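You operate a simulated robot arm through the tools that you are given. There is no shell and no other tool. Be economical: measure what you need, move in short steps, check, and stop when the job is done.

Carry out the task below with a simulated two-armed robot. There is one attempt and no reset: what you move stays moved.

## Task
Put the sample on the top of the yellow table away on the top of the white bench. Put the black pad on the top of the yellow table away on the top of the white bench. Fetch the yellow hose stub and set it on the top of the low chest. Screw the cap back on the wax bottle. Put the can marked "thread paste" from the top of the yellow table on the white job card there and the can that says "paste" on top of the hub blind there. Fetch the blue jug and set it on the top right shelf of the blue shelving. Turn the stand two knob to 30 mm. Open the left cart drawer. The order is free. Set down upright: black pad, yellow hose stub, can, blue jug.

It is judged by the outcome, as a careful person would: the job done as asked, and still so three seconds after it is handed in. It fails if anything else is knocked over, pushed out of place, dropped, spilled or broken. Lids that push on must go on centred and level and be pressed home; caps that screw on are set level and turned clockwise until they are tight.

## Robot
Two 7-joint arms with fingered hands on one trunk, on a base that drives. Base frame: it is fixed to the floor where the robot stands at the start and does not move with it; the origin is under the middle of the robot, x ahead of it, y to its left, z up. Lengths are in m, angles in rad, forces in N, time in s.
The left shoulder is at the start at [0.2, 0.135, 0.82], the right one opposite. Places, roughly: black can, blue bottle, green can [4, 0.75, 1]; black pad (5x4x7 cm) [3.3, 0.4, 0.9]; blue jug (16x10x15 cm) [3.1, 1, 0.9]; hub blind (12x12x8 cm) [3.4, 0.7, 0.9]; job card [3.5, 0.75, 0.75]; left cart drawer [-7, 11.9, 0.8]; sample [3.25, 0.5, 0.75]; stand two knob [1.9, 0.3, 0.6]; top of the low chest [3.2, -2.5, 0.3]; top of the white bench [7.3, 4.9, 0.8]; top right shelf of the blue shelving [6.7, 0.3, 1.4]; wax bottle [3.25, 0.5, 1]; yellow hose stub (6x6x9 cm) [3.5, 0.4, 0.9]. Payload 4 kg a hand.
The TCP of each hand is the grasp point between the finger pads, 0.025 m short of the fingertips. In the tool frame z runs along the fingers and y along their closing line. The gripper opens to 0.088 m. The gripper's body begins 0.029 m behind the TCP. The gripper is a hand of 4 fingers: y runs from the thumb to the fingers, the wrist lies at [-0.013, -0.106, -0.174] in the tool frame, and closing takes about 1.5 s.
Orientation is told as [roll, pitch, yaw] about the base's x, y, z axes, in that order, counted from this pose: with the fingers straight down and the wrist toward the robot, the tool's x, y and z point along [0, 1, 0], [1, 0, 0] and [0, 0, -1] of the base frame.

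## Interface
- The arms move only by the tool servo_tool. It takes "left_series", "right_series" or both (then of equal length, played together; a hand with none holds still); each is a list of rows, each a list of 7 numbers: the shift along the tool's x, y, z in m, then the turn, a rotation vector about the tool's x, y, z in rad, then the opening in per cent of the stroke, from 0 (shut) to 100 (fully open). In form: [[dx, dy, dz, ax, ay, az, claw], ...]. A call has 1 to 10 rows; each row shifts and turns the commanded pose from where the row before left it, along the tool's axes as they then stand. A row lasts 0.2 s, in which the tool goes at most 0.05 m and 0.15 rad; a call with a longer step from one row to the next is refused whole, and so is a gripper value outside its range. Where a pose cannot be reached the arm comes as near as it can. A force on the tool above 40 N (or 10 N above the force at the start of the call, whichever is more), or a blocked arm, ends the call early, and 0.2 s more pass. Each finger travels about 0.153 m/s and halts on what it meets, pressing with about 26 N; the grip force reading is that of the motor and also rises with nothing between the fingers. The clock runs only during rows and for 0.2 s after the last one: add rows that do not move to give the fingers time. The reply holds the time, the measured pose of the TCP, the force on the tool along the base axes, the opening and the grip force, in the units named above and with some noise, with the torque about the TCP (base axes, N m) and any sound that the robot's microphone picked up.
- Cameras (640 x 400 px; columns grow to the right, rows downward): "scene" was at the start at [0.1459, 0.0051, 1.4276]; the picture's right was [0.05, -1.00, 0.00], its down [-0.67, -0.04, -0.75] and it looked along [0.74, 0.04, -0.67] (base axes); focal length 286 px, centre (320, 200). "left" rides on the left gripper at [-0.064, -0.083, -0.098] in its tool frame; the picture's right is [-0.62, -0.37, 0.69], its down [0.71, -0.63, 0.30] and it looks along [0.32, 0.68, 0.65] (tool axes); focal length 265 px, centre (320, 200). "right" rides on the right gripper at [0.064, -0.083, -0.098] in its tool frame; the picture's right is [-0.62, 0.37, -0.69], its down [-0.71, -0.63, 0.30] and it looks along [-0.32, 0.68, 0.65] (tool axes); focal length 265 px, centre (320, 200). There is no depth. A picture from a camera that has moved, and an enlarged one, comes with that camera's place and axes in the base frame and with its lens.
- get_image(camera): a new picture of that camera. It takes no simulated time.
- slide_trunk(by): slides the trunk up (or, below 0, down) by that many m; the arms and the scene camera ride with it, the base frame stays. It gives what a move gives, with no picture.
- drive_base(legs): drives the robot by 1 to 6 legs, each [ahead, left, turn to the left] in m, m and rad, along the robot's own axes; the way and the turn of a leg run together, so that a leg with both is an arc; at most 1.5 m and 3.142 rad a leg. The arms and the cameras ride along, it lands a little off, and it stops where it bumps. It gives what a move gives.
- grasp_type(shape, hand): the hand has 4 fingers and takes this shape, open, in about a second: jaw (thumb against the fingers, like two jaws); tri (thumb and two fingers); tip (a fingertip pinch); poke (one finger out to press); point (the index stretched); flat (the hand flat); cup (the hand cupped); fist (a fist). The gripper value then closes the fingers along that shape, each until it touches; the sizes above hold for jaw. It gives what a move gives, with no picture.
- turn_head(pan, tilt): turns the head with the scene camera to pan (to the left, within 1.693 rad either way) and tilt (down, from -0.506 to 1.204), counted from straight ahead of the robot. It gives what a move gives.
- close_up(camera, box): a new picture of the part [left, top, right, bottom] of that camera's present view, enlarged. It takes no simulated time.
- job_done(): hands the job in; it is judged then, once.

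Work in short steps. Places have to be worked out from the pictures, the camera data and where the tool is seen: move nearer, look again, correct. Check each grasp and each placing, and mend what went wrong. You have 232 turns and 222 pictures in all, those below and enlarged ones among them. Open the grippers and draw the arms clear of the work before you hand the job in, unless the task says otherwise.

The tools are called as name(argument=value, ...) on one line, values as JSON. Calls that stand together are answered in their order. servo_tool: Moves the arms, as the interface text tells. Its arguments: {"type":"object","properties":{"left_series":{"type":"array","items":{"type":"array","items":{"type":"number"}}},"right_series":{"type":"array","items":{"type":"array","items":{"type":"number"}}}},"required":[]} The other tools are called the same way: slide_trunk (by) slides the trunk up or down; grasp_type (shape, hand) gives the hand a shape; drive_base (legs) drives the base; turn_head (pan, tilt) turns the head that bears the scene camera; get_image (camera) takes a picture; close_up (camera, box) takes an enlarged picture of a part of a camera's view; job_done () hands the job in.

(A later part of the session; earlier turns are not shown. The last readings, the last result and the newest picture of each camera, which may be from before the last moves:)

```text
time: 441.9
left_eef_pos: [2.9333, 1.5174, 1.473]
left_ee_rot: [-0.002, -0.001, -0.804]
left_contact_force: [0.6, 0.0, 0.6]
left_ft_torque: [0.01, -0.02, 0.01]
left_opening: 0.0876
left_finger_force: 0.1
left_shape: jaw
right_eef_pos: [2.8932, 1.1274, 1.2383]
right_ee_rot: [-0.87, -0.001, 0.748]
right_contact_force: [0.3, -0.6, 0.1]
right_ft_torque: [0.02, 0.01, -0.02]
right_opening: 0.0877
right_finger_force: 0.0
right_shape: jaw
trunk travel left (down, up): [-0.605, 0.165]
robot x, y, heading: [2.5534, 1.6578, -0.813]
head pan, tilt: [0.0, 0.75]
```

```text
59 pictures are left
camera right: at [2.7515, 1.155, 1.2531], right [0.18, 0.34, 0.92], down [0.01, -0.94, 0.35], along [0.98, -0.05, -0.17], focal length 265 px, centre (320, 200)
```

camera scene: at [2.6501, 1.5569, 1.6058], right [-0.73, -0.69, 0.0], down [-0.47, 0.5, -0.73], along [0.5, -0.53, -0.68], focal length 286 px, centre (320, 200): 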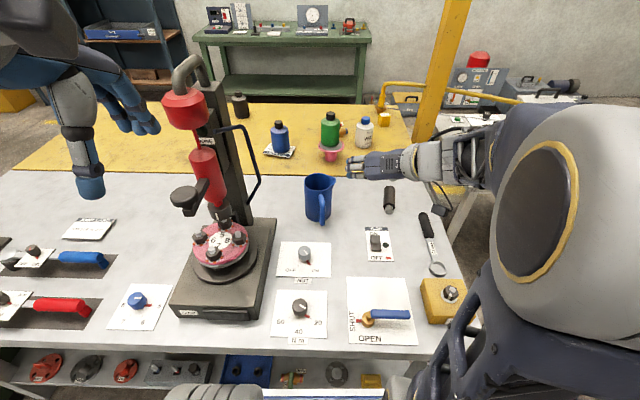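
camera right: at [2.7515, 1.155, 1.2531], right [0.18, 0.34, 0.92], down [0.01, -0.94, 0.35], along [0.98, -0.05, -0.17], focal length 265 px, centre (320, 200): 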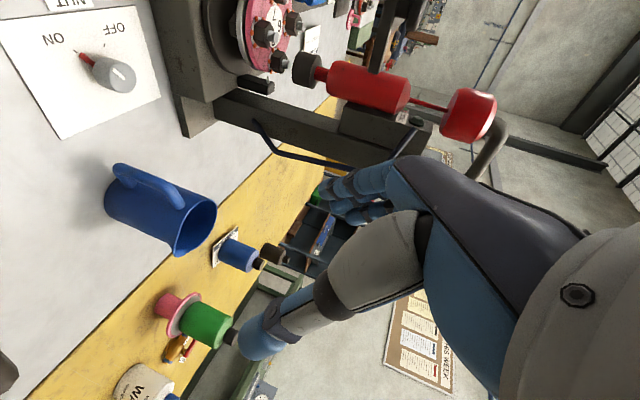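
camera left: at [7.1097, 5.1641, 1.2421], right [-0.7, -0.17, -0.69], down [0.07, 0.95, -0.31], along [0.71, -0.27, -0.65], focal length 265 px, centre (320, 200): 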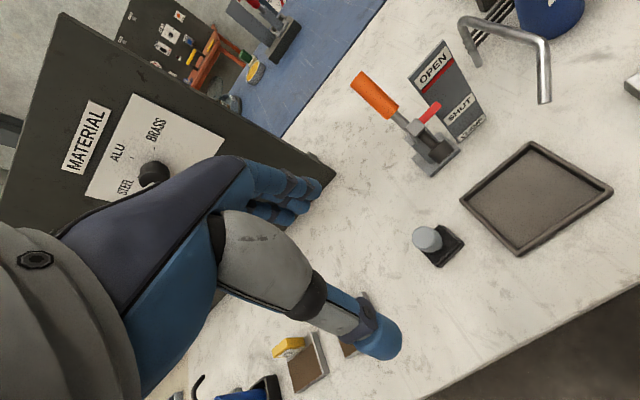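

Two views agree: handle bar at 0.797 ahead, 0.01 right, z≈0.947; jug centre at 0.89. I move to a pre-grasp 12 cm back along the finger direction.

servo_tool(right_series=[[0.0183, 0.0177, 0.0342, 0, 0, 0, 100], [0.0183, 0.0177, 0.0342, 0, 0, 0, 100], [0.0183, 0.0177, 0.0342, 0, 0, 0, 100], [0.0183, 0.0177, 0.0342, 0, 0, 0, 100], [0.0183, 0.0177, 0.0342, 0, 0, 0, 100], [0.0183, 0.0175, 0.034, 0, 0, 0, 100], [0, 0, 0, 0, 0, 0, 100]])

get_image(camera="right")

close_up(camera="scene", box=[260, 150, 400, 260])

```text
time: 443.5
left_eef_pos: [2.9333, 1.5175, 1.472]
left_ee_rot: [-0.001, -0.001, -0.805]
left_contact_force: [-0.3, 0.7, -0.1]
left_ft_torque: [-0.03, 0.02, 0.0]
left_opening: 0.0878
left_finger_force: 0.0
left_shape: jaw
right_eef_pos: [3.0286, 1.1376, 1.0229]
right_ee_rot: [-0.871, 0.0, 0.749]
right_contact_force: [0.5, 0.0, -0.4]
right_ft_torque: [0.04, -0.03, 0.0]
right_opening: 0.088
right_finger_force: 0.1
right_shape: jaw
trunk travel left (down, up): [-0.605, 0.165]
robot x, y, heading: [2.551, 1.6609, -0.818]
head pan, tilt: [0.0, 0.75]
```

```text
58 pictures are left
camera right: at [2.8887, 1.1644, 1.0374], right [0.18, 0.35, 0.92], down [0.01, -0.94, 0.35], along [0.98, -0.05, -0.17], focal length 265 px, centre (320, 200)
```

right: 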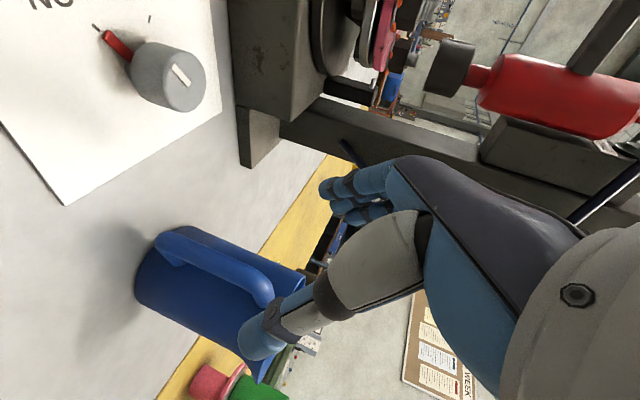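

```text
3.64 times, centred on (330, 205) of scene
camera zoom: at [2.65, 1.5569, 1.6058], right [-0.73, -0.69, 0.0], down [-0.47, 0.5, -0.73], along [0.5, -0.53, -0.68], focal length 1042 px, centre (284, 182)
```

zoom: 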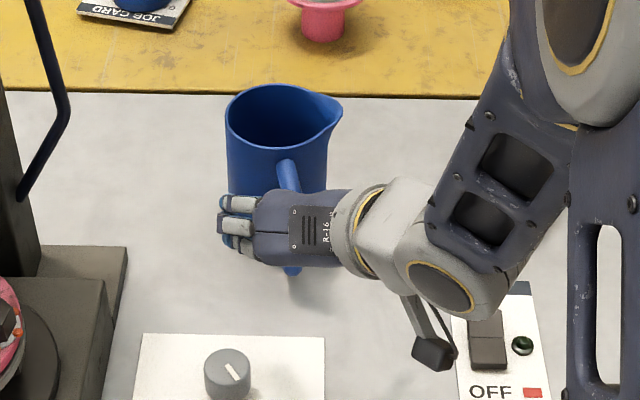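

The finger line meets the middle of the handle bar. Advance 12 cm along the fingers and close.

servo_tool(right_series=[[0, 0.003, 0.03, 0, 0, 0, 100], [0, 0, 0.03, 0, 0, 0, 100], [0, 0, 0.03, 0, 0, 0, 100], [0, 0, 0.025, 0, 0, 0, 100], [0, 0, 0, 0, 0, 0, 100]])

get_image(camera="right")

```text
time: 444.7
left_eef_pos: [2.9334, 1.5173, 1.4737]
left_ee_rot: [-0.002, 0.0, -0.806]
left_contact_force: [-0.4, 0.3, -0.1]
left_ft_torque: [-0.02, 0.03, -0.01]
left_opening: 0.0878
left_finger_force: 0.0
left_shape: jaw
right_eef_pos: [3.0901, 1.0762, 0.9485]
right_ee_rot: [-0.87, -0.002, 0.749]
right_contact_force: [0.5, -0.7, -0.4]
right_ft_torque: [0.01, 0.0, -0.03]
right_opening: 0.088
right_finger_force: 0.1
right_shape: jaw
trunk travel left (down, up): [-0.605, 0.165]
robot x, y, heading: [2.5512, 1.6602, -0.816]
head pan, tilt: [0.0, 0.75]
```

```text
56 pictures are left
camera right: at [2.9498, 1.1022, 0.9636], right [0.18, 0.34, 0.92], down [0.01, -0.94, 0.35], along [0.98, -0.05, -0.17], focal length 265 px, centre (320, 200)
```

right: 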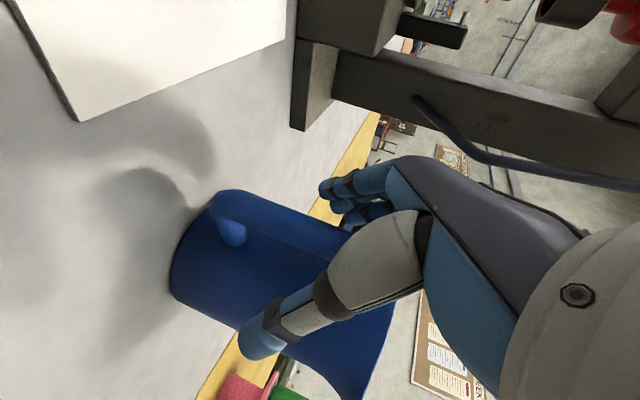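

The bar lies between thumb and fingers. Close.

servo_tool(right_series=[[0, 0, 0.006, 0, 0, 0, 60], [0, 0, 0, 0, 0, 0, 30], [0, 0, 0, 0, 0, 0, 0], [0, 0, 0, 0, 0, 0, 0], [0, 0, 0, 0, 0, 0, 0], [0, 0, 0, 0, 0, 0, 0]])

get_image(camera="right")

```text
time: 446.1
left_eef_pos: [2.9326, 1.5172, 1.472]
left_ee_rot: [-0.001, 0.001, -0.805]
left_contact_force: [0.1, -1.3, -0.4]
left_ft_torque: [0.0, -0.01, -0.03]
left_opening: 0.0878
left_finger_force: 0.1
left_shape: jaw
right_eef_pos: [3.0945, 1.0724, 0.9443]
right_ee_rot: [-0.869, 0.0, 0.749]
right_contact_force: [0.2, -0.3, 0.2]
right_ft_torque: [-0.01, -0.02, -0.02]
right_opening: 0.0001
right_finger_force: 26.8
right_shape: jaw
trunk travel left (down, up): [-0.605, 0.165]
robot x, y, heading: [2.5493, 1.6594, -0.817]
head pan, tilt: [0.0, 0.75]
```

```text
55 pictures are left
camera right: at [2.9529, 1.0991, 0.9596], right [0.18, 0.34, 0.92], down [0.01, -0.94, 0.35], along [0.98, -0.05, -0.17], focal length 265 px, centre (320, 200)
```

right: 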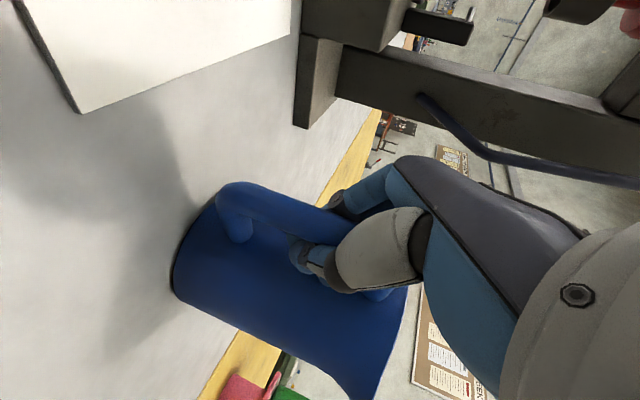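

Reads shut, though a thin bar could do that. I test by lifting 2.5 cm vertically and checking the weight.

servo_tool(right_series=[[-0.0077, 0, -0.0064, 0, 0, 0, 0], [-0.0115, 0, -0.0097, 0, 0, 0, 0], [0, 0, 0, 0, 0, 0, 0]])

get_image(camera="right")

close_up(camera="scene", box=[260, 150, 400, 260])

```text
time: 446.9
left_eef_pos: [2.9341, 1.5174, 1.4712]
left_ee_rot: [-0.001, -0.002, -0.805]
left_contact_force: [0.0, -0.3, 0.6]
left_ft_torque: [0.0, 0.05, 0.0]
left_opening: 0.0879
left_finger_force: 0.1
left_shape: jaw
right_eef_pos: [3.0932, 1.072, 0.9695]
right_ee_rot: [-0.871, -0.004, 0.75]
right_contact_force: [0.0, 0.4, -0.8]
right_ft_torque: [0.05, 0.04, -0.05]
right_opening: 0.0
right_finger_force: 25.7
right_shape: jaw
trunk travel left (down, up): [-0.605, 0.165]
robot x, y, heading: [2.5536, 1.6643, -0.815]
head pan, tilt: [0.0, 0.75]
```

```text
54 pictures are left
camera right: at [2.9531, 1.0989, 0.9843], right [0.18, 0.34, 0.92], down [0.01, -0.94, 0.35], along [0.98, -0.05, -0.17], focal length 265 px, centre (320, 200)
```

right: 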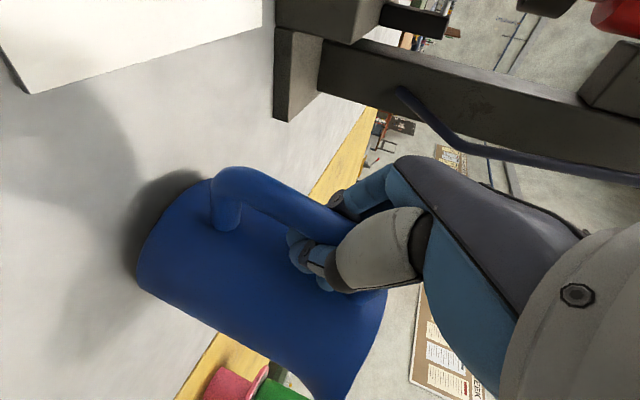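

```text
3.64 times, centred on (330, 205) of scene
camera zoom: at [2.6501, 1.5568, 1.6058], right [-0.73, -0.69, 0.0], down [-0.47, 0.5, -0.73], along [0.5, -0.53, -0.68], focal length 1042 px, centre (284, 182)
```

zoom: 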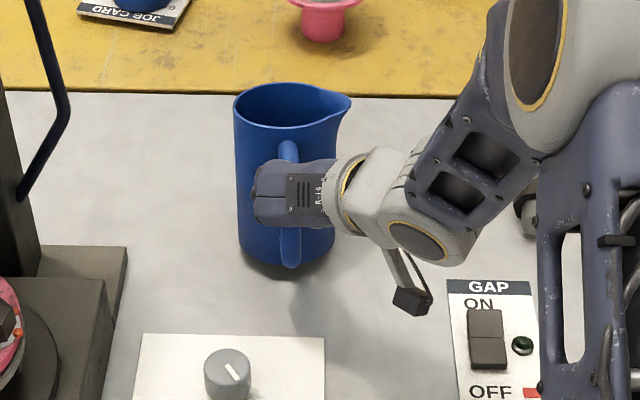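

The jug shifted as the fingers centred on the bar; it seems held. I lift 6 cm more to verify.

servo_tool(right_series=[[-0.0153, 0, -0.0129, 0, 0, 0, 0], [-0.0153, 0, -0.0129, 0, 0, 0, 0], [-0.0153, 0, -0.0129, 0, 0, 0, 0], [0, 0, 0, 0, 0, 0, 0]])

get_image(camera="right")

close_up(camera="scene", box=[260, 130, 400, 240])

```text
time: 447.9
left_eef_pos: [2.9335, 1.5176, 1.4731]
left_ee_rot: [-0.002, 0.0, -0.804]
left_contact_force: [0.8, -0.4, 0.2]
left_ft_torque: [-0.03, 0.0, -0.04]
left_opening: 0.0878
left_finger_force: 0.1
left_shape: jaw
right_eef_pos: [3.0947, 1.0733, 1.0298]
right_ee_rot: [-0.868, 0.001, 0.748]
right_contact_force: [0.2, 0.9, -1.3]
right_ft_torque: [0.03, 0.02, 0.0]
right_opening: 0.0002
right_finger_force: 25.5
right_shape: jaw
trunk travel left (down, up): [-0.605, 0.165]
robot x, y, heading: [2.5476, 1.6608, -0.815]
head pan, tilt: [0.0, 0.75]
```

```text
52 pictures are left
camera right: at [2.9531, 1.0996, 1.0441], right [0.18, 0.34, 0.92], down [0.01, -0.94, 0.35], along [0.98, -0.05, -0.17], focal length 265 px, centre (320, 200)
```

right: 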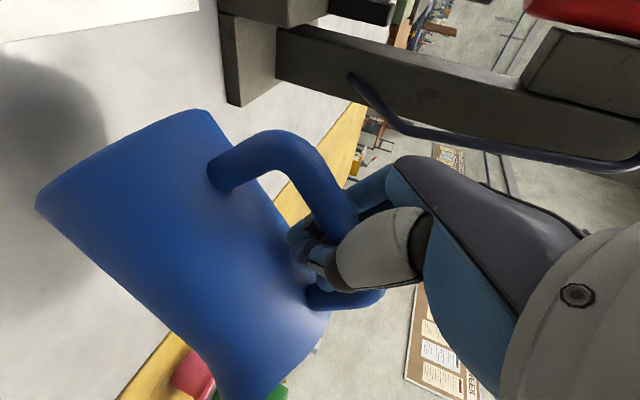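

```text
3.64 times, centred on (330, 185) of scene
camera zoom: at [2.6501, 1.5568, 1.6058], right [-0.73, -0.69, 0.0], down [-0.47, 0.5, -0.73], along [0.5, -0.53, -0.68], focal length 1042 px, centre (284, 254)
```

zoom: 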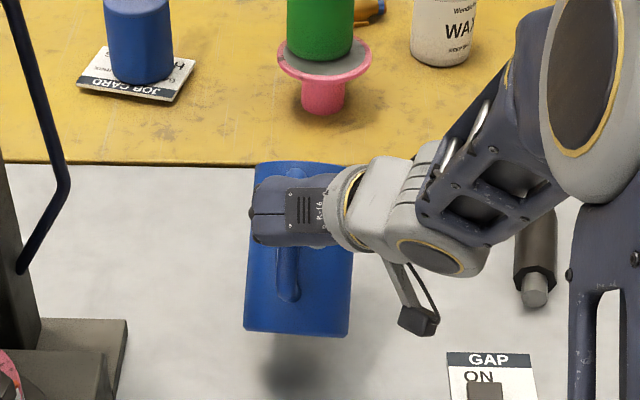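

It lifts, but the bar is hooked rather than pinched and the jug tips. I lower it back down the same way and will regrasp by the far rim from above.

servo_tool(right_series=[[0.0115, 0, 0.0097, 0, 0, 0, 0], [0.0115, 0, 0.0097, 0, 0, 0, 0], [0.0115, 0, 0.0097, 0, 0, 0, 0], [0.0115, 0, 0.0097, 0, 0, 0, 0], [0.0077, 0, 0.0064, 0, 0, 0, 0], [0.0077, 0, 0.0064, 0, 0, 0, 0], [0, 0, 0, 0, 0, 0, 0]])

close_up(camera="scene", box=[260, 140, 400, 250])

```text
time: 449.2
left_eef_pos: [2.9326, 1.5187, 1.4723]
left_ee_rot: [-0.002, -0.001, -0.804]
left_contact_force: [-0.8, -0.2, -0.2]
left_ft_torque: [0.01, -0.05, -0.01]
left_opening: 0.0882
left_finger_force: 0.2
left_shape: jaw
right_eef_pos: [3.1015, 1.0744, 0.9674]
right_ee_rot: [-0.892, -0.012, 0.758]
right_contact_force: [1.0, 2.3, 11.4]
right_ft_torque: [-0.01, -0.06, 0.01]
right_opening: 0.0
right_finger_force: 26.1
right_shape: jaw
trunk travel left (down, up): [-0.605, 0.165]
robot x, y, heading: [2.5504, 1.6602, -0.814]
head pan, tilt: [0.0, 0.75]
stopped in row 6 (right hand): the force on the tool passed its limit at 43 N (the readings are from after the stop); the commanded pose is now the measured one
```

```text
3.64 times, centred on (330, 195) of scene
camera zoom: at [2.6498, 1.5575, 1.6057], right [-0.73, -0.69, 0.0], down [-0.47, 0.5, -0.73], along [0.5, -0.53, -0.68], focal length 1042 px, centre (284, 218)
```

zoom: 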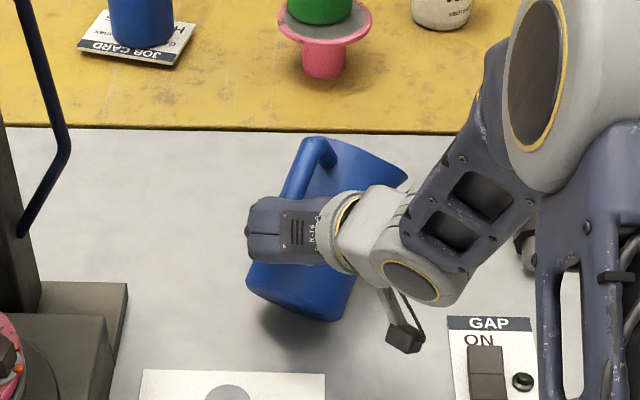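

The jug has tipped in the loose hook. I look closely at how the bar sits in the fingers.

get_image(camera="right")

```text
49 pictures are left
camera right: at [2.9594, 1.0998, 0.9786], right [0.16, 0.35, 0.92], down [0.01, -0.93, 0.36], along [0.99, -0.05, -0.15], focal length 265 px, centre (320, 200)
```

right: 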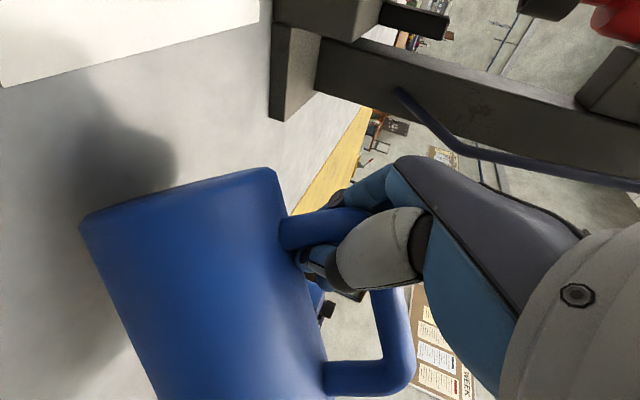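

The jug is lying on its side under the hand, handle up, caged by my fingers. I open only partially to keep it caged, and see whether it rests stably.

servo_tool(right_series=[[0, 0, 0, 0, 0, 0, 10], [0, 0, 0, 0, 0, 0, 20], [0, 0, 0, 0, 0, 0, 30], [0, 0, 0, 0, 0, 0, 30]])

get_image(camera="right")

close_up(camera="scene", box=[260, 140, 400, 250])

```text
time: 450.2
left_eef_pos: [2.9342, 1.5175, 1.4716]
left_ee_rot: [-0.002, 0.0, -0.805]
left_contact_force: [0.1, 0.2, 0.2]
left_ft_torque: [0.04, -0.01, 0.01]
left_opening: 0.0879
left_finger_force: 0.1
left_shape: jaw
right_eef_pos: [3.0987, 1.0734, 0.9649]
right_ee_rot: [-0.886, -0.011, 0.755]
right_contact_force: [0.8, 0.7, 0.1]
right_ft_torque: [-0.01, 0.02, 0.01]
right_opening: 0.0264
right_finger_force: 0.0
right_shape: jaw
trunk travel left (down, up): [-0.605, 0.165]
robot x, y, heading: [2.5514, 1.6596, -0.817]
head pan, tilt: [0.0, 0.75]
```

```text
48 pictures are left
camera right: at [2.9579, 1.0995, 0.9769], right [0.16, 0.35, 0.92], down [0.01, -0.94, 0.35], along [0.99, -0.05, -0.16], focal length 265 px, centre (320, 200)
```

right: 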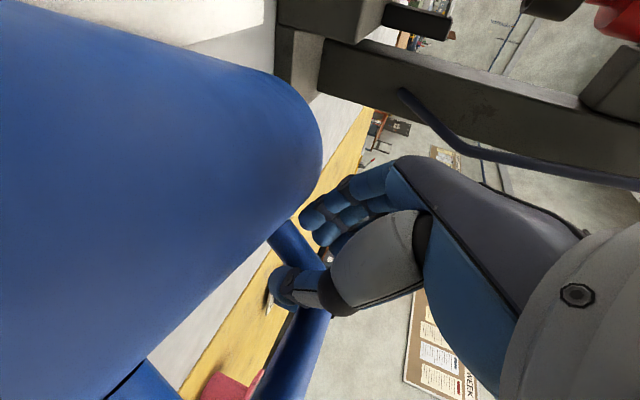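

```text
3.64 times, centred on (330, 195) of scene
camera zoom: at [2.6501, 1.5569, 1.6058], right [-0.73, -0.69, 0.0], down [-0.47, 0.5, -0.73], along [0.5, -0.53, -0.68], focal length 1042 px, centre (284, 218)
```

zoom: 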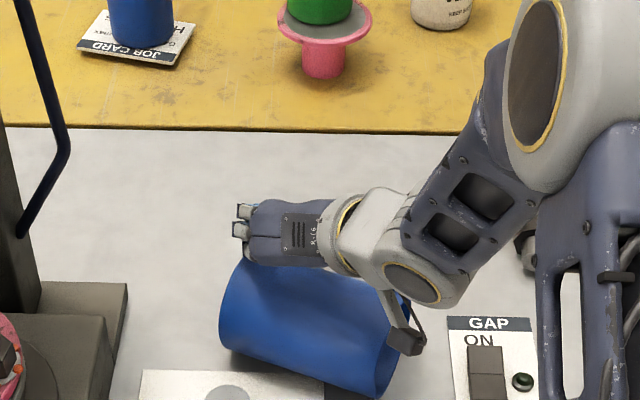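

The jug now lies on its side, opening to the right, at ≈0.77 ahead. I rise straight up out of the handle, then will pick it by its near rim wall and turn it upright.

servo_tool(right_series=[[-0.0155, 0, -0.0126, 0, 0, 0, 30], [-0.0155, 0, -0.0126, 0, 0, 0, 35], [-0.031, 0, -0.0253, 0, 0, 0, 50], [-0.031, 0, -0.0253, 0, 0, 0, 100], [-0.031, 0, -0.0253, 0, 0, 0, 100], [0, -0.045, 0, 0, 0, 0, 100], [0, -0.045, 0, 0, 0, 0, 100], [0, -0.045, 0, 0, 0, 0, 100]])

close_up(camera="scene", box=[250, 130, 410, 270])

```text
time: 452.0
left_eef_pos: [2.9344, 1.5192, 1.4725]
left_ee_rot: [0.0, 0.0, -0.807]
left_contact_force: [-0.7, 0.3, 0.9]
left_ft_torque: [0.0, 0.02, -0.04]
left_opening: 0.088
left_finger_force: 0.0
left_shape: jaw
right_eef_pos: [3.0013, 0.9821, 1.1229]
right_ee_rot: [-0.887, -0.01, 0.757]
right_contact_force: [0.1, 0.3, 1.0]
right_ft_torque: [0.04, 0.03, 0.02]
right_opening: 0.088
right_finger_force: 0.1
right_shape: jaw
trunk travel left (down, up): [-0.605, 0.165]
robot x, y, heading: [2.5467, 1.6628, -0.817]
head pan, tilt: [0.0, 0.75]
```

```text
2.86 times, centred on (330, 200) of scene
camera zoom: at [2.6504, 1.5573, 1.6058], right [-0.73, -0.69, 0.0], down [-0.47, 0.5, -0.73], along [0.5, -0.53, -0.68], focal length 818 px, centre (291, 200)
```

zoom: 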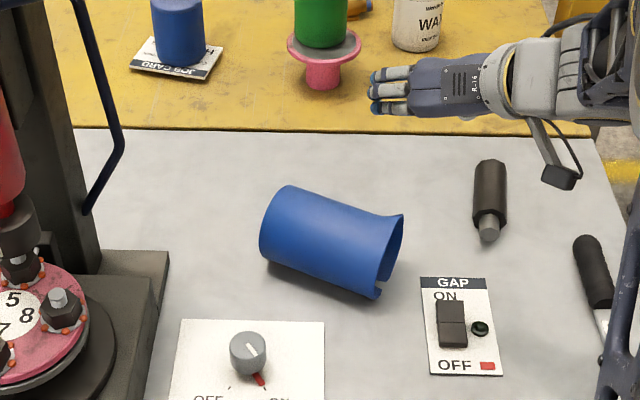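

The jug rests stably. Plan: pinch the near rim wall with the tool pointing left-down, then rotate it upright. I first reorient the right tool (down, yaw, then tilt to the left).

servo_tool(right_series=[[0, 0, 0, 0, 0.148, 0, 100], [0, 0, 0, 0, 0.148, 0, 100], [0, 0, 0, 0, 0.148, 0, 100], [0, 0, 0, 0, 0.148, 0, 100], [0, 0, 0, 0, 0.148, 0, 100], [0, 0, 0, 0, 0.147, 0, 100], [0, 0, 0, 0, 0, 0.142, 100], [0, 0, 0, 0, 0, 0.142, 100], [0, 0, 0, 0, 0, 0.142, 100], [0, 0, 0, 0, 0, 0.142, 100]])

servo_tool(right_series=[[0, 0, 0, 0, 0, 0.142, 100], [0, 0, 0, 0, 0, 0.142, 100], [0, 0, 0, 0, 0, 0.142, 100], [0, 0, 0, 0, 0, 0.142, 100], [0, 0, 0, 0, 0, 0.142, 100], [0, 0, 0, 0, 0, 0.142, 100], [0, 0, 0, 0, 0, 0.142, 100], [0, 0, 0, 0, 0, 0.142, 100], [0, 0, 0, 0, 0, 0.141, 100], [0, 0, 0, 0, 0, 0, 100]])

servo_tool(right_series=[[0, 0, 0, 0, 0.139, 0, 100], [0, 0, 0, 0, 0.139, 0, 100], [0, 0, 0, 0, 0.139, 0, 100], [0, 0, 0, 0, 0.139, 0, 100], [0, 0, 0, 0, 0.139, 0, 100], [0, 0, 0, 0, 0.138, 0, 100], [0, 0, 0, 0, 0.138, 0, 100], [0, 0, 0, 0, 0, 0, 100]])

```text
time: 454.2
left_eef_pos: [2.9338, 1.5175, 1.4731]
left_ee_rot: [-0.002, 0.0, -0.805]
left_contact_force: [0.5, -0.8, 0.6]
left_ft_torque: [-0.01, -0.01, 0.0]
left_opening: 0.0882
left_finger_force: 0.0
left_shape: jaw
right_eef_pos: [2.9989, 0.9794, 1.1236]
right_ee_rot: [0.007, -0.008, 0.185]
right_contact_force: [0.1, 0.2, 0.5]
right_ft_torque: [-0.03, 0.02, -0.02]
right_opening: 0.0878
right_finger_force: 0.1
right_shape: jaw
trunk travel left (down, up): [-0.605, 0.165]
robot x, y, heading: [2.5485, 1.6604, -0.809]
head pan, tilt: [0.0, 0.75]
```

```text
time: 456.4
left_eef_pos: [2.9333, 1.518, 1.4716]
left_ee_rot: [-0.003, -0.001, -0.804]
left_contact_force: [0.2, 0.0, -0.5]
left_ft_torque: [0.0, -0.02, 0.01]
left_opening: 0.0878
left_finger_force: 0.2
left_shape: jaw
right_eef_pos: [3.001, 0.9794, 1.1235]
right_ee_rot: [0.011, 0.004, -1.091]
right_contact_force: [-0.3, 0.1, 0.4]
right_ft_torque: [0.01, 0.0, -0.02]
right_opening: 0.0882
right_finger_force: 0.1
right_shape: jaw
trunk travel left (down, up): [-0.605, 0.165]
robot x, y, heading: [2.552, 1.6575, -0.818]
head pan, tilt: [0.0, 0.75]
```

```text
time: 458.2
left_eef_pos: [2.9336, 1.5173, 1.4719]
left_ee_rot: [-0.002, -0.001, -0.806]
left_contact_force: [-0.1, 0.4, -0.2]
left_ft_torque: [0.0, 0.0, -0.01]
left_opening: 0.0878
left_finger_force: 0.1
left_shape: jaw
right_eef_pos: [3.0013, 0.9797, 1.1238]
right_ee_rot: [0.983, 0.004, -1.091]
right_contact_force: [-0.8, 0.0, 0.3]
right_ft_torque: [-0.02, -0.05, 0.0]
right_opening: 0.0878
right_finger_force: 0.0
right_shape: jaw
trunk travel left (down, up): [-0.605, 0.165]
robot x, y, heading: [2.5488, 1.663, -0.819]
head pan, tilt: [0.0, 0.75]
```

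Orientation achieved. Move to the pre-grasp right of the rim and check with the camera.

servo_tool(right_series=[[-0.0325, -0.0098, 0.0081, 0, 0, 0, 100], [-0.0325, -0.0098, 0.0081, 0, 0, 0, 100], [-0.0325, -0.0098, 0.0081, 0, 0, 0, 100], [-0.0325, -0.0098, 0.0081, 0, 0, 0, 100], [-0.0325, -0.0098, 0.0081, 0, 0, 0, 100], [0, 0, 0, 0, 0, 0, 100]])

get_image(camera="right")

close_up(camera="scene", box=[270, 150, 410, 270])

```text
time: 459.6
left_eef_pos: [2.9335, 1.5175, 1.4714]
left_ee_rot: [-0.001, 0.001, -0.805]
left_contact_force: [-0.4, -0.5, 0.2]
left_ft_torque: [0.0, 0.02, 0.01]
left_opening: 0.088
left_finger_force: 0.0
left_shape: jaw
right_eef_pos: [2.9266, 0.9973, 0.9654]
right_ee_rot: [0.981, 0.004, -1.089]
right_contact_force: [-0.3, -0.7, -0.2]
right_ft_torque: [0.0, -0.02, 0.0]
right_opening: 0.0878
right_finger_force: 0.2
right_shape: jaw
trunk travel left (down, up): [-0.605, 0.165]
robot x, y, heading: [2.5518, 1.6585, -0.815]
head pan, tilt: [0.0, 0.75]
```

```text
45 pictures are left
camera right: at [2.8465, 1.0481, 1.075], right [-0.65, -0.75, -0.13], down [-0.42, 0.49, -0.76], along [0.64, -0.44, -0.64], focal length 265 px, centre (320, 200)
```

right: 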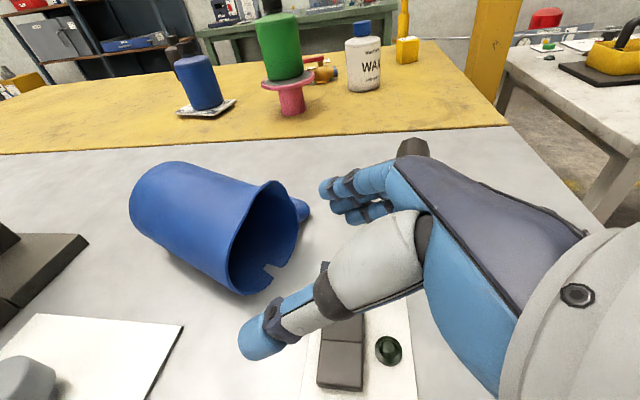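

```text
3.33 times, centred on (340, 210) of scene
camera zoom: at [2.6501, 1.557, 1.6058], right [-0.73, -0.69, 0.0], down [-0.47, 0.5, -0.73], along [0.5, -0.53, -0.68], focal length 955 px, centre (253, 167)
```

zoom: 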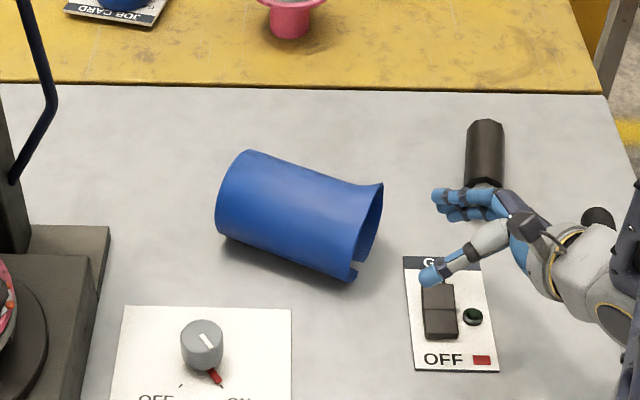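

The line of approach meets the near rim wall, fingers inside, thumb outside. Advance 10 cm and close gently.

servo_tool(right_series=[[0, 0, 0.03, 0, 0, 0, 100], [0, 0, 0.03, 0, 0, 0, 100], [0, 0, 0.025, 0, 0, 0, 100], [0, 0, 0.015, 0, 0, 0, 100], [0, 0, 0, 0, 0, 0, 100]])

get_image(camera="right")

```text
time: 460.8
left_eef_pos: [2.9333, 1.5179, 1.4728]
left_ee_rot: [-0.002, 0.0, -0.804]
left_contact_force: [-0.1, -0.1, 1.0]
left_ft_torque: [0.0, -0.02, 0.02]
left_opening: 0.0879
left_finger_force: 0.0
left_shape: jaw
right_eef_pos: [3.0005, 1.0357, 0.9122]
right_ee_rot: [0.982, 0.003, -1.09]
right_contact_force: [0.5, 0.0, 0.5]
right_ft_torque: [0.02, -0.04, 0.02]
right_opening: 0.088
right_finger_force: 0.1
right_shape: jaw
trunk travel left (down, up): [-0.605, 0.165]
robot x, y, heading: [2.5488, 1.6609, -0.816]
head pan, tilt: [0.0, 0.75]
```

```text
43 pictures are left
camera right: at [2.9206, 1.0861, 1.0197], right [-0.65, -0.75, -0.13], down [-0.42, 0.49, -0.76], along [0.64, -0.44, -0.64], focal length 265 px, centre (320, 200)
```

right: 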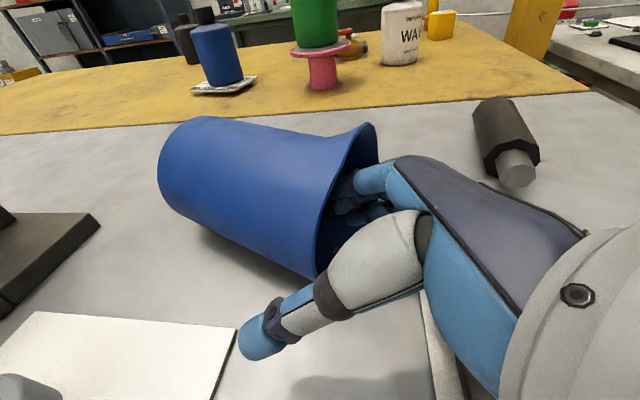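

Fingers are inside the jug and the thumb outside. Close on the wall.

servo_tool(right_series=[[0, 0, 0, 0, 0, 0, 70], [0, 0, 0, 0, 0, 0, 40], [0, 0, 0, 0, 0, 0, 20], [0, 0, 0, 0, 0, 0, 0], [0, 0, 0, 0, 0, 0, 0], [0, 0, 0, 0, 0, 0, 0]])

get_image(camera="right")

```text
time: 462.2
left_eef_pos: [2.9334, 1.5174, 1.4711]
left_ee_rot: [-0.001, 0.0, -0.805]
left_contact_force: [-0.2, 1.0, -1.2]
left_ft_torque: [-0.01, 0.0, -0.01]
left_opening: 0.0881
left_finger_force: 0.1
left_shape: jaw
right_eef_pos: [3.0002, 1.0357, 0.9118]
right_ee_rot: [0.981, 0.003, -1.089]
right_contact_force: [0.3, -0.5, 0.1]
right_ft_torque: [-0.13, -0.01, -0.04]
right_opening: 0.0
right_finger_force: 25.8
right_shape: jaw
trunk travel left (down, up): [-0.605, 0.165]
robot x, y, heading: [2.5498, 1.6577, -0.818]
head pan, tilt: [0.0, 0.75]
```

```text
42 pictures are left
camera right: at [2.9204, 1.0859, 1.0198], right [-0.65, -0.75, -0.13], down [-0.42, 0.49, -0.76], along [0.64, -0.44, -0.64], focal length 265 px, centre (320, 200)
```

right: 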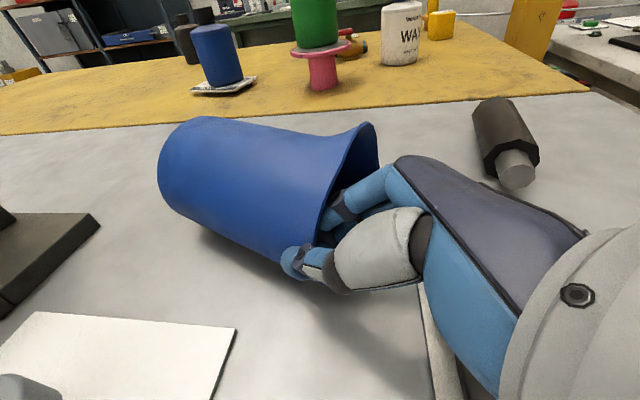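

Pinched. Lift 15 cm straight up; gravity should help swing it toward upright.

servo_tool(right_series=[[0.0165, 0, -0.0113, 0, 0, 0, 0], [0.0248, 0, -0.017, 0, 0, 0, 0], [0.0248, 0, -0.017, 0, 0, 0, 0], [0.0248, 0, -0.017, 0, 0, 0, 0], [0.0248, 0, -0.017, 0, 0, 0, 0], [0.0165, 0, -0.0113, 0, 0, 0, 0], [0, 0, 0, 0, 0, 0, 0]])

get_image(camera="right")

```text
time: 463.8
left_eef_pos: [2.9341, 1.5178, 1.4721]
left_ee_rot: [0.0, -0.001, -0.805]
left_contact_force: [0.7, 0.8, 0.0]
left_ft_torque: [-0.02, -0.01, 0.02]
left_opening: 0.0881
left_finger_force: 0.1
left_shape: jaw
right_eef_pos: [2.9984, 1.0346, 1.0719]
right_ee_rot: [0.981, 0.004, -1.088]
right_contact_force: [0.6, 0.5, -0.4]
right_ft_torque: [0.07, 0.14, 0.01]
right_opening: 0.0
right_finger_force: 26.3
right_shape: jaw
trunk travel left (down, up): [-0.605, 0.165]
robot x, y, heading: [2.5511, 1.662, -0.813]
head pan, tilt: [0.0, 0.75]
```

```text
41 pictures are left
camera right: at [2.9194, 1.085, 1.181], right [-0.65, -0.75, -0.13], down [-0.42, 0.49, -0.76], along [0.64, -0.44, -0.64], focal length 265 px, centre (320, 200)
```

right: 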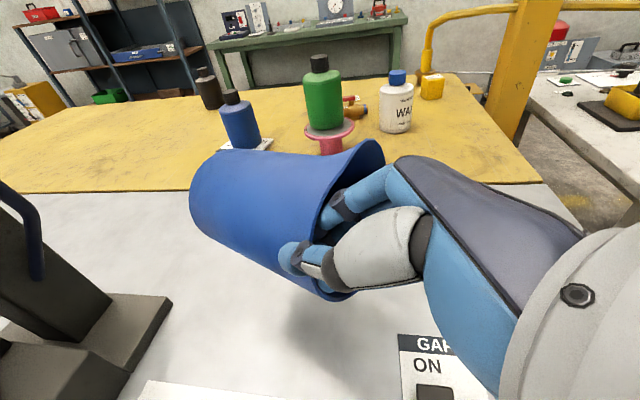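

Held firmly. Now rotate about the closing axis to bring the jug upright.

servo_tool(right_series=[[0, 0, 0, 0, -0.15, 0, 0], [0, 0, 0, 0, -0.15, 0, 0], [0, 0, 0, 0, -0.15, 0, 0], [0, 0, 0, 0, -0.15, 0, 0], [0, 0, 0, 0, -0.15, 0, 0], [0, 0, 0, 0, -0.15, 0, 0], [0, 0, 0, 0, -0.15, 0, 0], [0, 0, 0, 0, -0.15, 0, 0], [0, 0, 0, 0, 0, 0, 0]])

get_image(camera="right")

close_up(camera="scene", box=[250, 120, 410, 260])

```text
time: 465.8
left_eef_pos: [2.9344, 1.5171, 1.4725]
left_ee_rot: [0.0, -0.001, -0.806]
left_contact_force: [-0.5, 0.9, -0.6]
left_ft_torque: [0.03, 0.01, 0.01]
left_opening: 0.088
left_finger_force: 0.2
left_shape: jaw
right_eef_pos: [2.9999, 1.0344, 1.0723]
right_ee_rot: [-0.22, 0.004, -1.089]
right_contact_force: [1.1, 0.4, -1.4]
right_ft_torque: [0.07, 0.0, 0.02]
right_opening: 0.0002
right_finger_force: 26.1
right_shape: jaw
trunk travel left (down, up): [-0.605, 0.165]
robot x, y, heading: [2.5532, 1.6634, -0.819]
head pan, tilt: [0.0, 0.75]
```

```text
40 pictures are left
camera right: at [3.0349, 1.1454, 1.1541], right [-0.23, -0.54, 0.81], down [-0.97, 0.21, -0.14], along [-0.09, -0.82, -0.57], focal length 265 px, centre (320, 200)
```

right: 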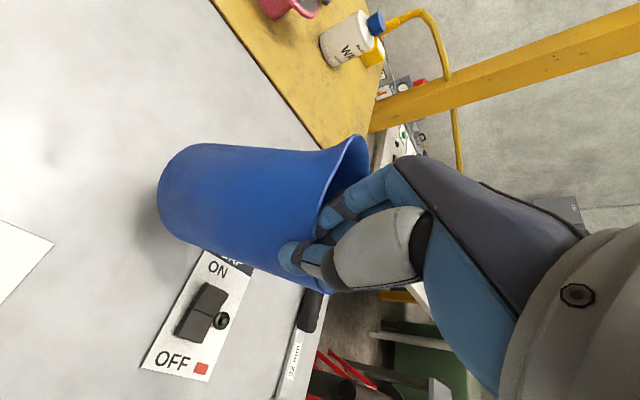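

```text
2.86 times, centred on (330, 190) of scene
camera zoom: at [2.6501, 1.5569, 1.6058], right [-0.73, -0.69, 0.0], down [-0.47, 0.5, -0.73], along [0.5, -0.53, -0.68], focal length 818 px, centre (291, 229)
```

zoom: 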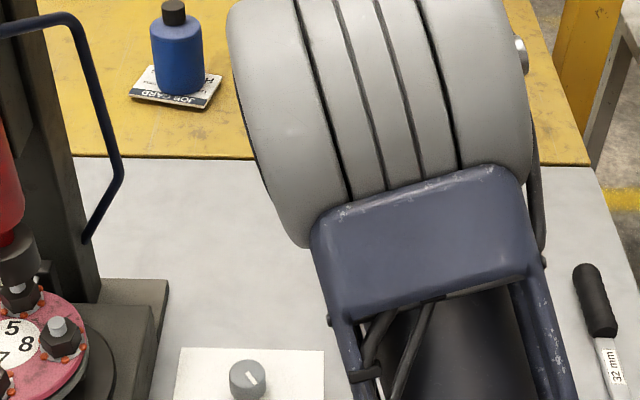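

Almost upright; residual tilt: bottom ahead/left. I finish with −0.3 rad about the closing axis and +0.19 rad pitch, then check from both wrist cameras.

servo_tool(right_series=[[0, 0, 0, 0, -0.15, 0, 0], [0, 0, 0, 0, -0.15, 0, 0], [0, 0, 0, 0.1, 0, 0, 0], [0, 0, 0, 0.09, 0, 0, 0], [0, 0, 0, 0, 0, 0, 0]])

get_image(camera="right")

get_image(camera="left")

```text
time: 467.0
left_eef_pos: [2.9336, 1.518, 1.4723]
left_ee_rot: [-0.004, -0.001, -0.805]
left_contact_force: [-0.6, 0.1, -0.8]
left_ft_torque: [0.03, 0.02, -0.01]
left_opening: 0.0879
left_finger_force: 0.0
left_shape: jaw
right_eef_pos: [2.9989, 1.0343, 1.0714]
right_ee_rot: [-0.528, 0.169, -1.185]
right_contact_force: [0.9, -0.5, -1.9]
right_ft_torque: [0.08, -0.01, -0.01]
right_opening: 0.0001
right_finger_force: 26.0
right_shape: jaw
trunk travel left (down, up): [-0.605, 0.165]
robot x, y, heading: [2.548, 1.6585, -0.817]
head pan, tilt: [0.0, 0.75]
```

```text
38 pictures are left
camera right: at [3.0686, 1.1403, 1.1375], right [0.02, -0.55, 0.84], down [-0.94, 0.27, 0.2], along [-0.34, -0.79, -0.51], focal length 265 px, centre (320, 200)
```

right: 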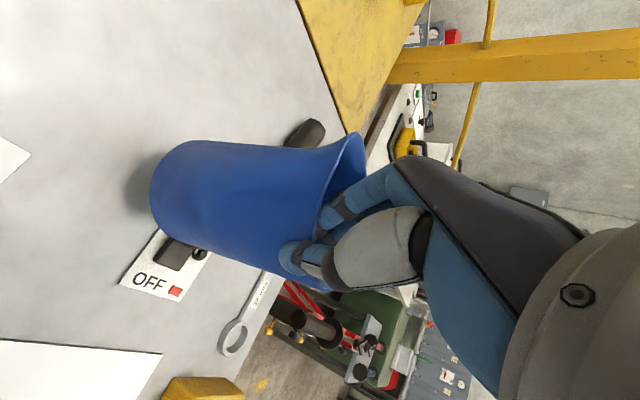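

```text
37 pictures are left
camera left: at [2.8303, 1.533, 1.5721], right [-0.7, -0.17, -0.69], down [0.08, 0.95, -0.31], along [0.71, -0.27, -0.65], focal length 265 px, centre (320, 200)
```

left: 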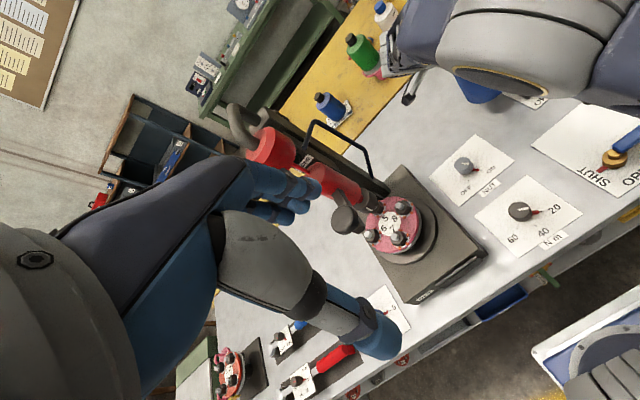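

Nearly vertical now. I trim it slightly (−0.08 pitch, +0.06 roll), raise the trunk to the top, and drive to the blue shelving.

servo_tool(right_series=[[0, 0, 0, -0.08, 0.06, 0, 0], [0, 0, 0, 0, 0, 0, 0]])

slide_trunk(by=0.165)

drive_base(legs=[[-0.55, 0, 0], [0, 1.5, 0], [0, 0.77, 0], [1.5, 0, 0], [1.4, 0, 0]])

turn_head(pan=0, tilt=0.35)

get_image(camera="scene")

```text
time: 467.6
left_eef_pos: [2.9341, 1.5178, 1.4723]
left_ee_rot: [-0.002, 0.001, -0.807]
left_contact_force: [0.2, -0.7, 0.0]
left_ft_torque: [-0.01, 0.0, 0.02]
left_opening: 0.088
left_finger_force: 0.1
left_shape: jaw
right_eef_pos: [2.999, 1.035, 1.0708]
right_ee_rot: [-0.461, 0.097, -1.145]
right_contact_force: [-0.5, -0.8, -1.2]
right_ft_torque: [0.14, 0.0, -0.02]
right_opening: 0.0
right_finger_force: 26.1
right_shape: jaw
trunk travel left (down, up): [-0.605, 0.165]
robot x, y, heading: [2.5485, 1.6619, -0.815]
head pan, tilt: [0.0, 0.75]
```

```text
time: 469.5
left_eef_pos: [2.9336, 1.5179, 1.6372]
left_ee_rot: [-0.001, -0.001, -0.804]
left_contact_force: [-0.3, 0.6, 0.6]
left_ft_torque: [0.02, -0.02, 0.01]
left_opening: 0.0878
left_finger_force: 0.1
left_shape: jaw
right_eef_pos: [2.9996, 1.0346, 1.2362]
right_ee_rot: [-0.461, 0.098, -1.146]
right_contact_force: [0.4, 0.0, -1.0]
right_ft_torque: [0.06, -0.01, 0.01]
right_opening: 0.0
right_finger_force: 26.1
right_shape: jaw
trunk travel left (down, up): [-0.77, 0.0]
robot x, y, heading: [2.5496, 1.6593, -0.817]
head pan, tilt: [0.0, 0.75]
```

```text
time: 497.1
left_eef_pos: [6.1448, 1.3129, 1.6376]
left_ee_rot: [-0.001, -0.001, -0.83]
left_contact_force: [-1.0, 0.5, -0.9]
left_ft_torque: [-0.01, -0.01, -0.01]
left_opening: 0.0879
left_finger_force: 0.1
left_shape: jaw
right_eef_pos: [6.1978, 0.8275, 1.236]
right_ee_rot: [-0.46, 0.095, -1.174]
right_contact_force: [-0.3, -0.7, -1.7]
right_ft_torque: [0.08, -0.06, 0.01]
right_opening: 0.0
right_finger_force: 25.7
right_shape: jaw
trunk travel left (down, up): [-0.77, 0.0]
robot x, y, heading: [5.7675, 1.4649, -0.844]
head pan, tilt: [0.0, 0.75]
```

```text
time: 497.9
left_eef_pos: [6.1444, 1.3117, 1.6372]
left_ee_rot: [-0.002, -0.001, -0.831]
left_contact_force: [0.0, -0.1, -0.4]
left_ft_torque: [-0.05, 0.0, -0.01]
left_opening: 0.0878
left_finger_force: 0.1
left_shape: jaw
right_eef_pos: [6.1978, 0.8273, 1.2347]
right_ee_rot: [-0.461, 0.1, -1.172]
right_contact_force: [-0.6, 0.0, -1.8]
right_ft_torque: [0.05, 0.01, 0.0]
right_opening: 0.0
right_finger_force: 26.0
right_shape: jaw
trunk travel left (down, up): [-0.77, 0.0]
robot x, y, heading: [5.7652, 1.4662, -0.841]
head pan, tilt: [0.0, 0.351]
```

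```text
36 pictures are left
camera scene: at [5.8697, 1.3515, 1.8064], right [-0.75, -0.67, 0.0], down [-0.23, 0.26, -0.94], along [0.63, -0.7, -0.34], focal length 286 px, centre (320, 200)
```

scene: 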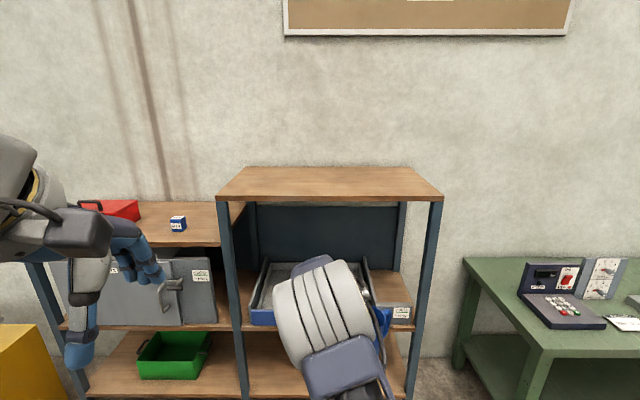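

Shelf front is ~1.27 m ahead at z≈1.4. I raise the jug high and pull it back a little before approaching.

servo_tool(right_series=[[-0.0235, -0.023, -0.0328, 0, 0, 0, 0], [-0.0235, -0.023, -0.0328, 0, 0, 0, 0], [-0.0235, -0.023, -0.0328, 0, 0, 0, 0], [-0.0235, -0.023, -0.0328, 0, 0, 0, 0], [-0.0235, -0.023, -0.0328, 0, 0, 0, 0], [-0.0235, -0.023, -0.0328, 0, 0, 0, 0], [-0.0235, -0.023, -0.0328, 0, 0, 0, 0], [-0.0235, -0.023, -0.0328, 0, 0, 0, 0], [-0.0235, -0.023, -0.0328, 0, 0, 0, 0], [-0.0235, -0.023, -0.0328, 0, 0, 0, 0]])

drive_base(legs=[[0, 0, 0.02], [0.55, -0.05, 0]])

get_image(camera="scene")

get_image(camera="right")

```text
time: 500.1
left_eef_pos: [6.1454, 1.3125, 1.6375]
left_ee_rot: [-0.002, 0.0, -0.83]
left_contact_force: [0.5, -0.7, 0.2]
left_ft_torque: [-0.03, -0.04, 0.0]
left_opening: 0.0877
left_finger_force: 0.0
left_shape: jaw
right_eef_pos: [6.0642, 0.9793, 1.6546]
right_ee_rot: [-0.464, 0.1, -1.172]
right_contact_force: [-0.3, 0.9, -1.7]
right_ft_torque: [0.1, -0.02, 0.01]
right_opening: 0.0
right_finger_force: 26.2
right_shape: jaw
trunk travel left (down, up): [-0.77, 0.0]
robot x, y, heading: [5.7644, 1.4617, -0.841]
head pan, tilt: [0.0, 0.351]
```

```text
time: 503.7
left_eef_pos: [6.4901, 0.8812, 1.6371]
left_ee_rot: [-0.002, -0.001, -0.81]
left_contact_force: [-0.1, 0.3, -0.4]
left_ft_torque: [0.0, 0.05, -0.04]
left_opening: 0.0879
left_finger_force: 0.0
left_shape: jaw
right_eef_pos: [6.4175, 0.545, 1.6544]
right_ee_rot: [-0.46, 0.097, -1.149]
right_contact_force: [0.5, 1.1, -1.2]
right_ft_torque: [0.04, -0.02, 0.01]
right_opening: 0.0002
right_finger_force: 25.4
right_shape: jaw
trunk travel left (down, up): [-0.77, 0.0]
robot x, y, heading: [6.1069, 1.0238, -0.815]
head pan, tilt: [0.0, 0.351]
```

```text
35 pictures are left
camera scene: at [6.2142, 0.9137, 1.8065], right [-0.73, -0.68, 0.0], down [-0.23, 0.25, -0.94], along [0.64, -0.69, -0.34], focal length 286 px, centre (320, 200)
```

scene: 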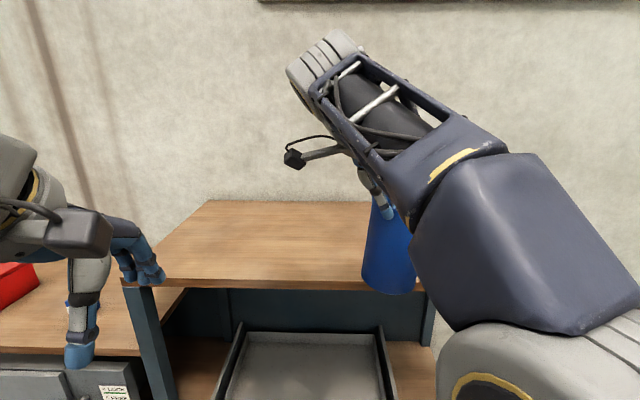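

```text
34 pictures are left
camera right: at [6.4784, 0.6549, 1.7226], right [-0.04, -0.52, 0.86], down [-0.96, 0.25, 0.11], along [-0.27, -0.82, -0.51], focal length 265 px, centre (320, 200)
```

right: 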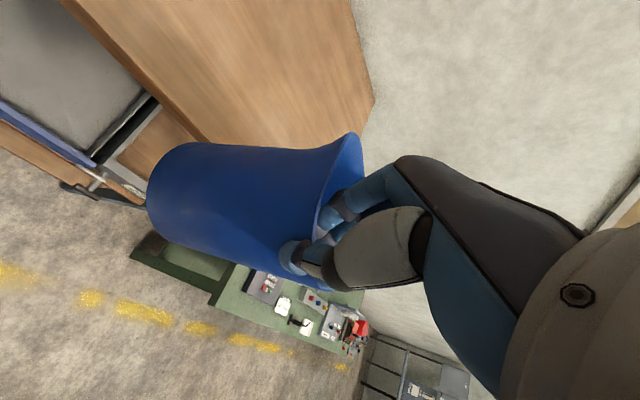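

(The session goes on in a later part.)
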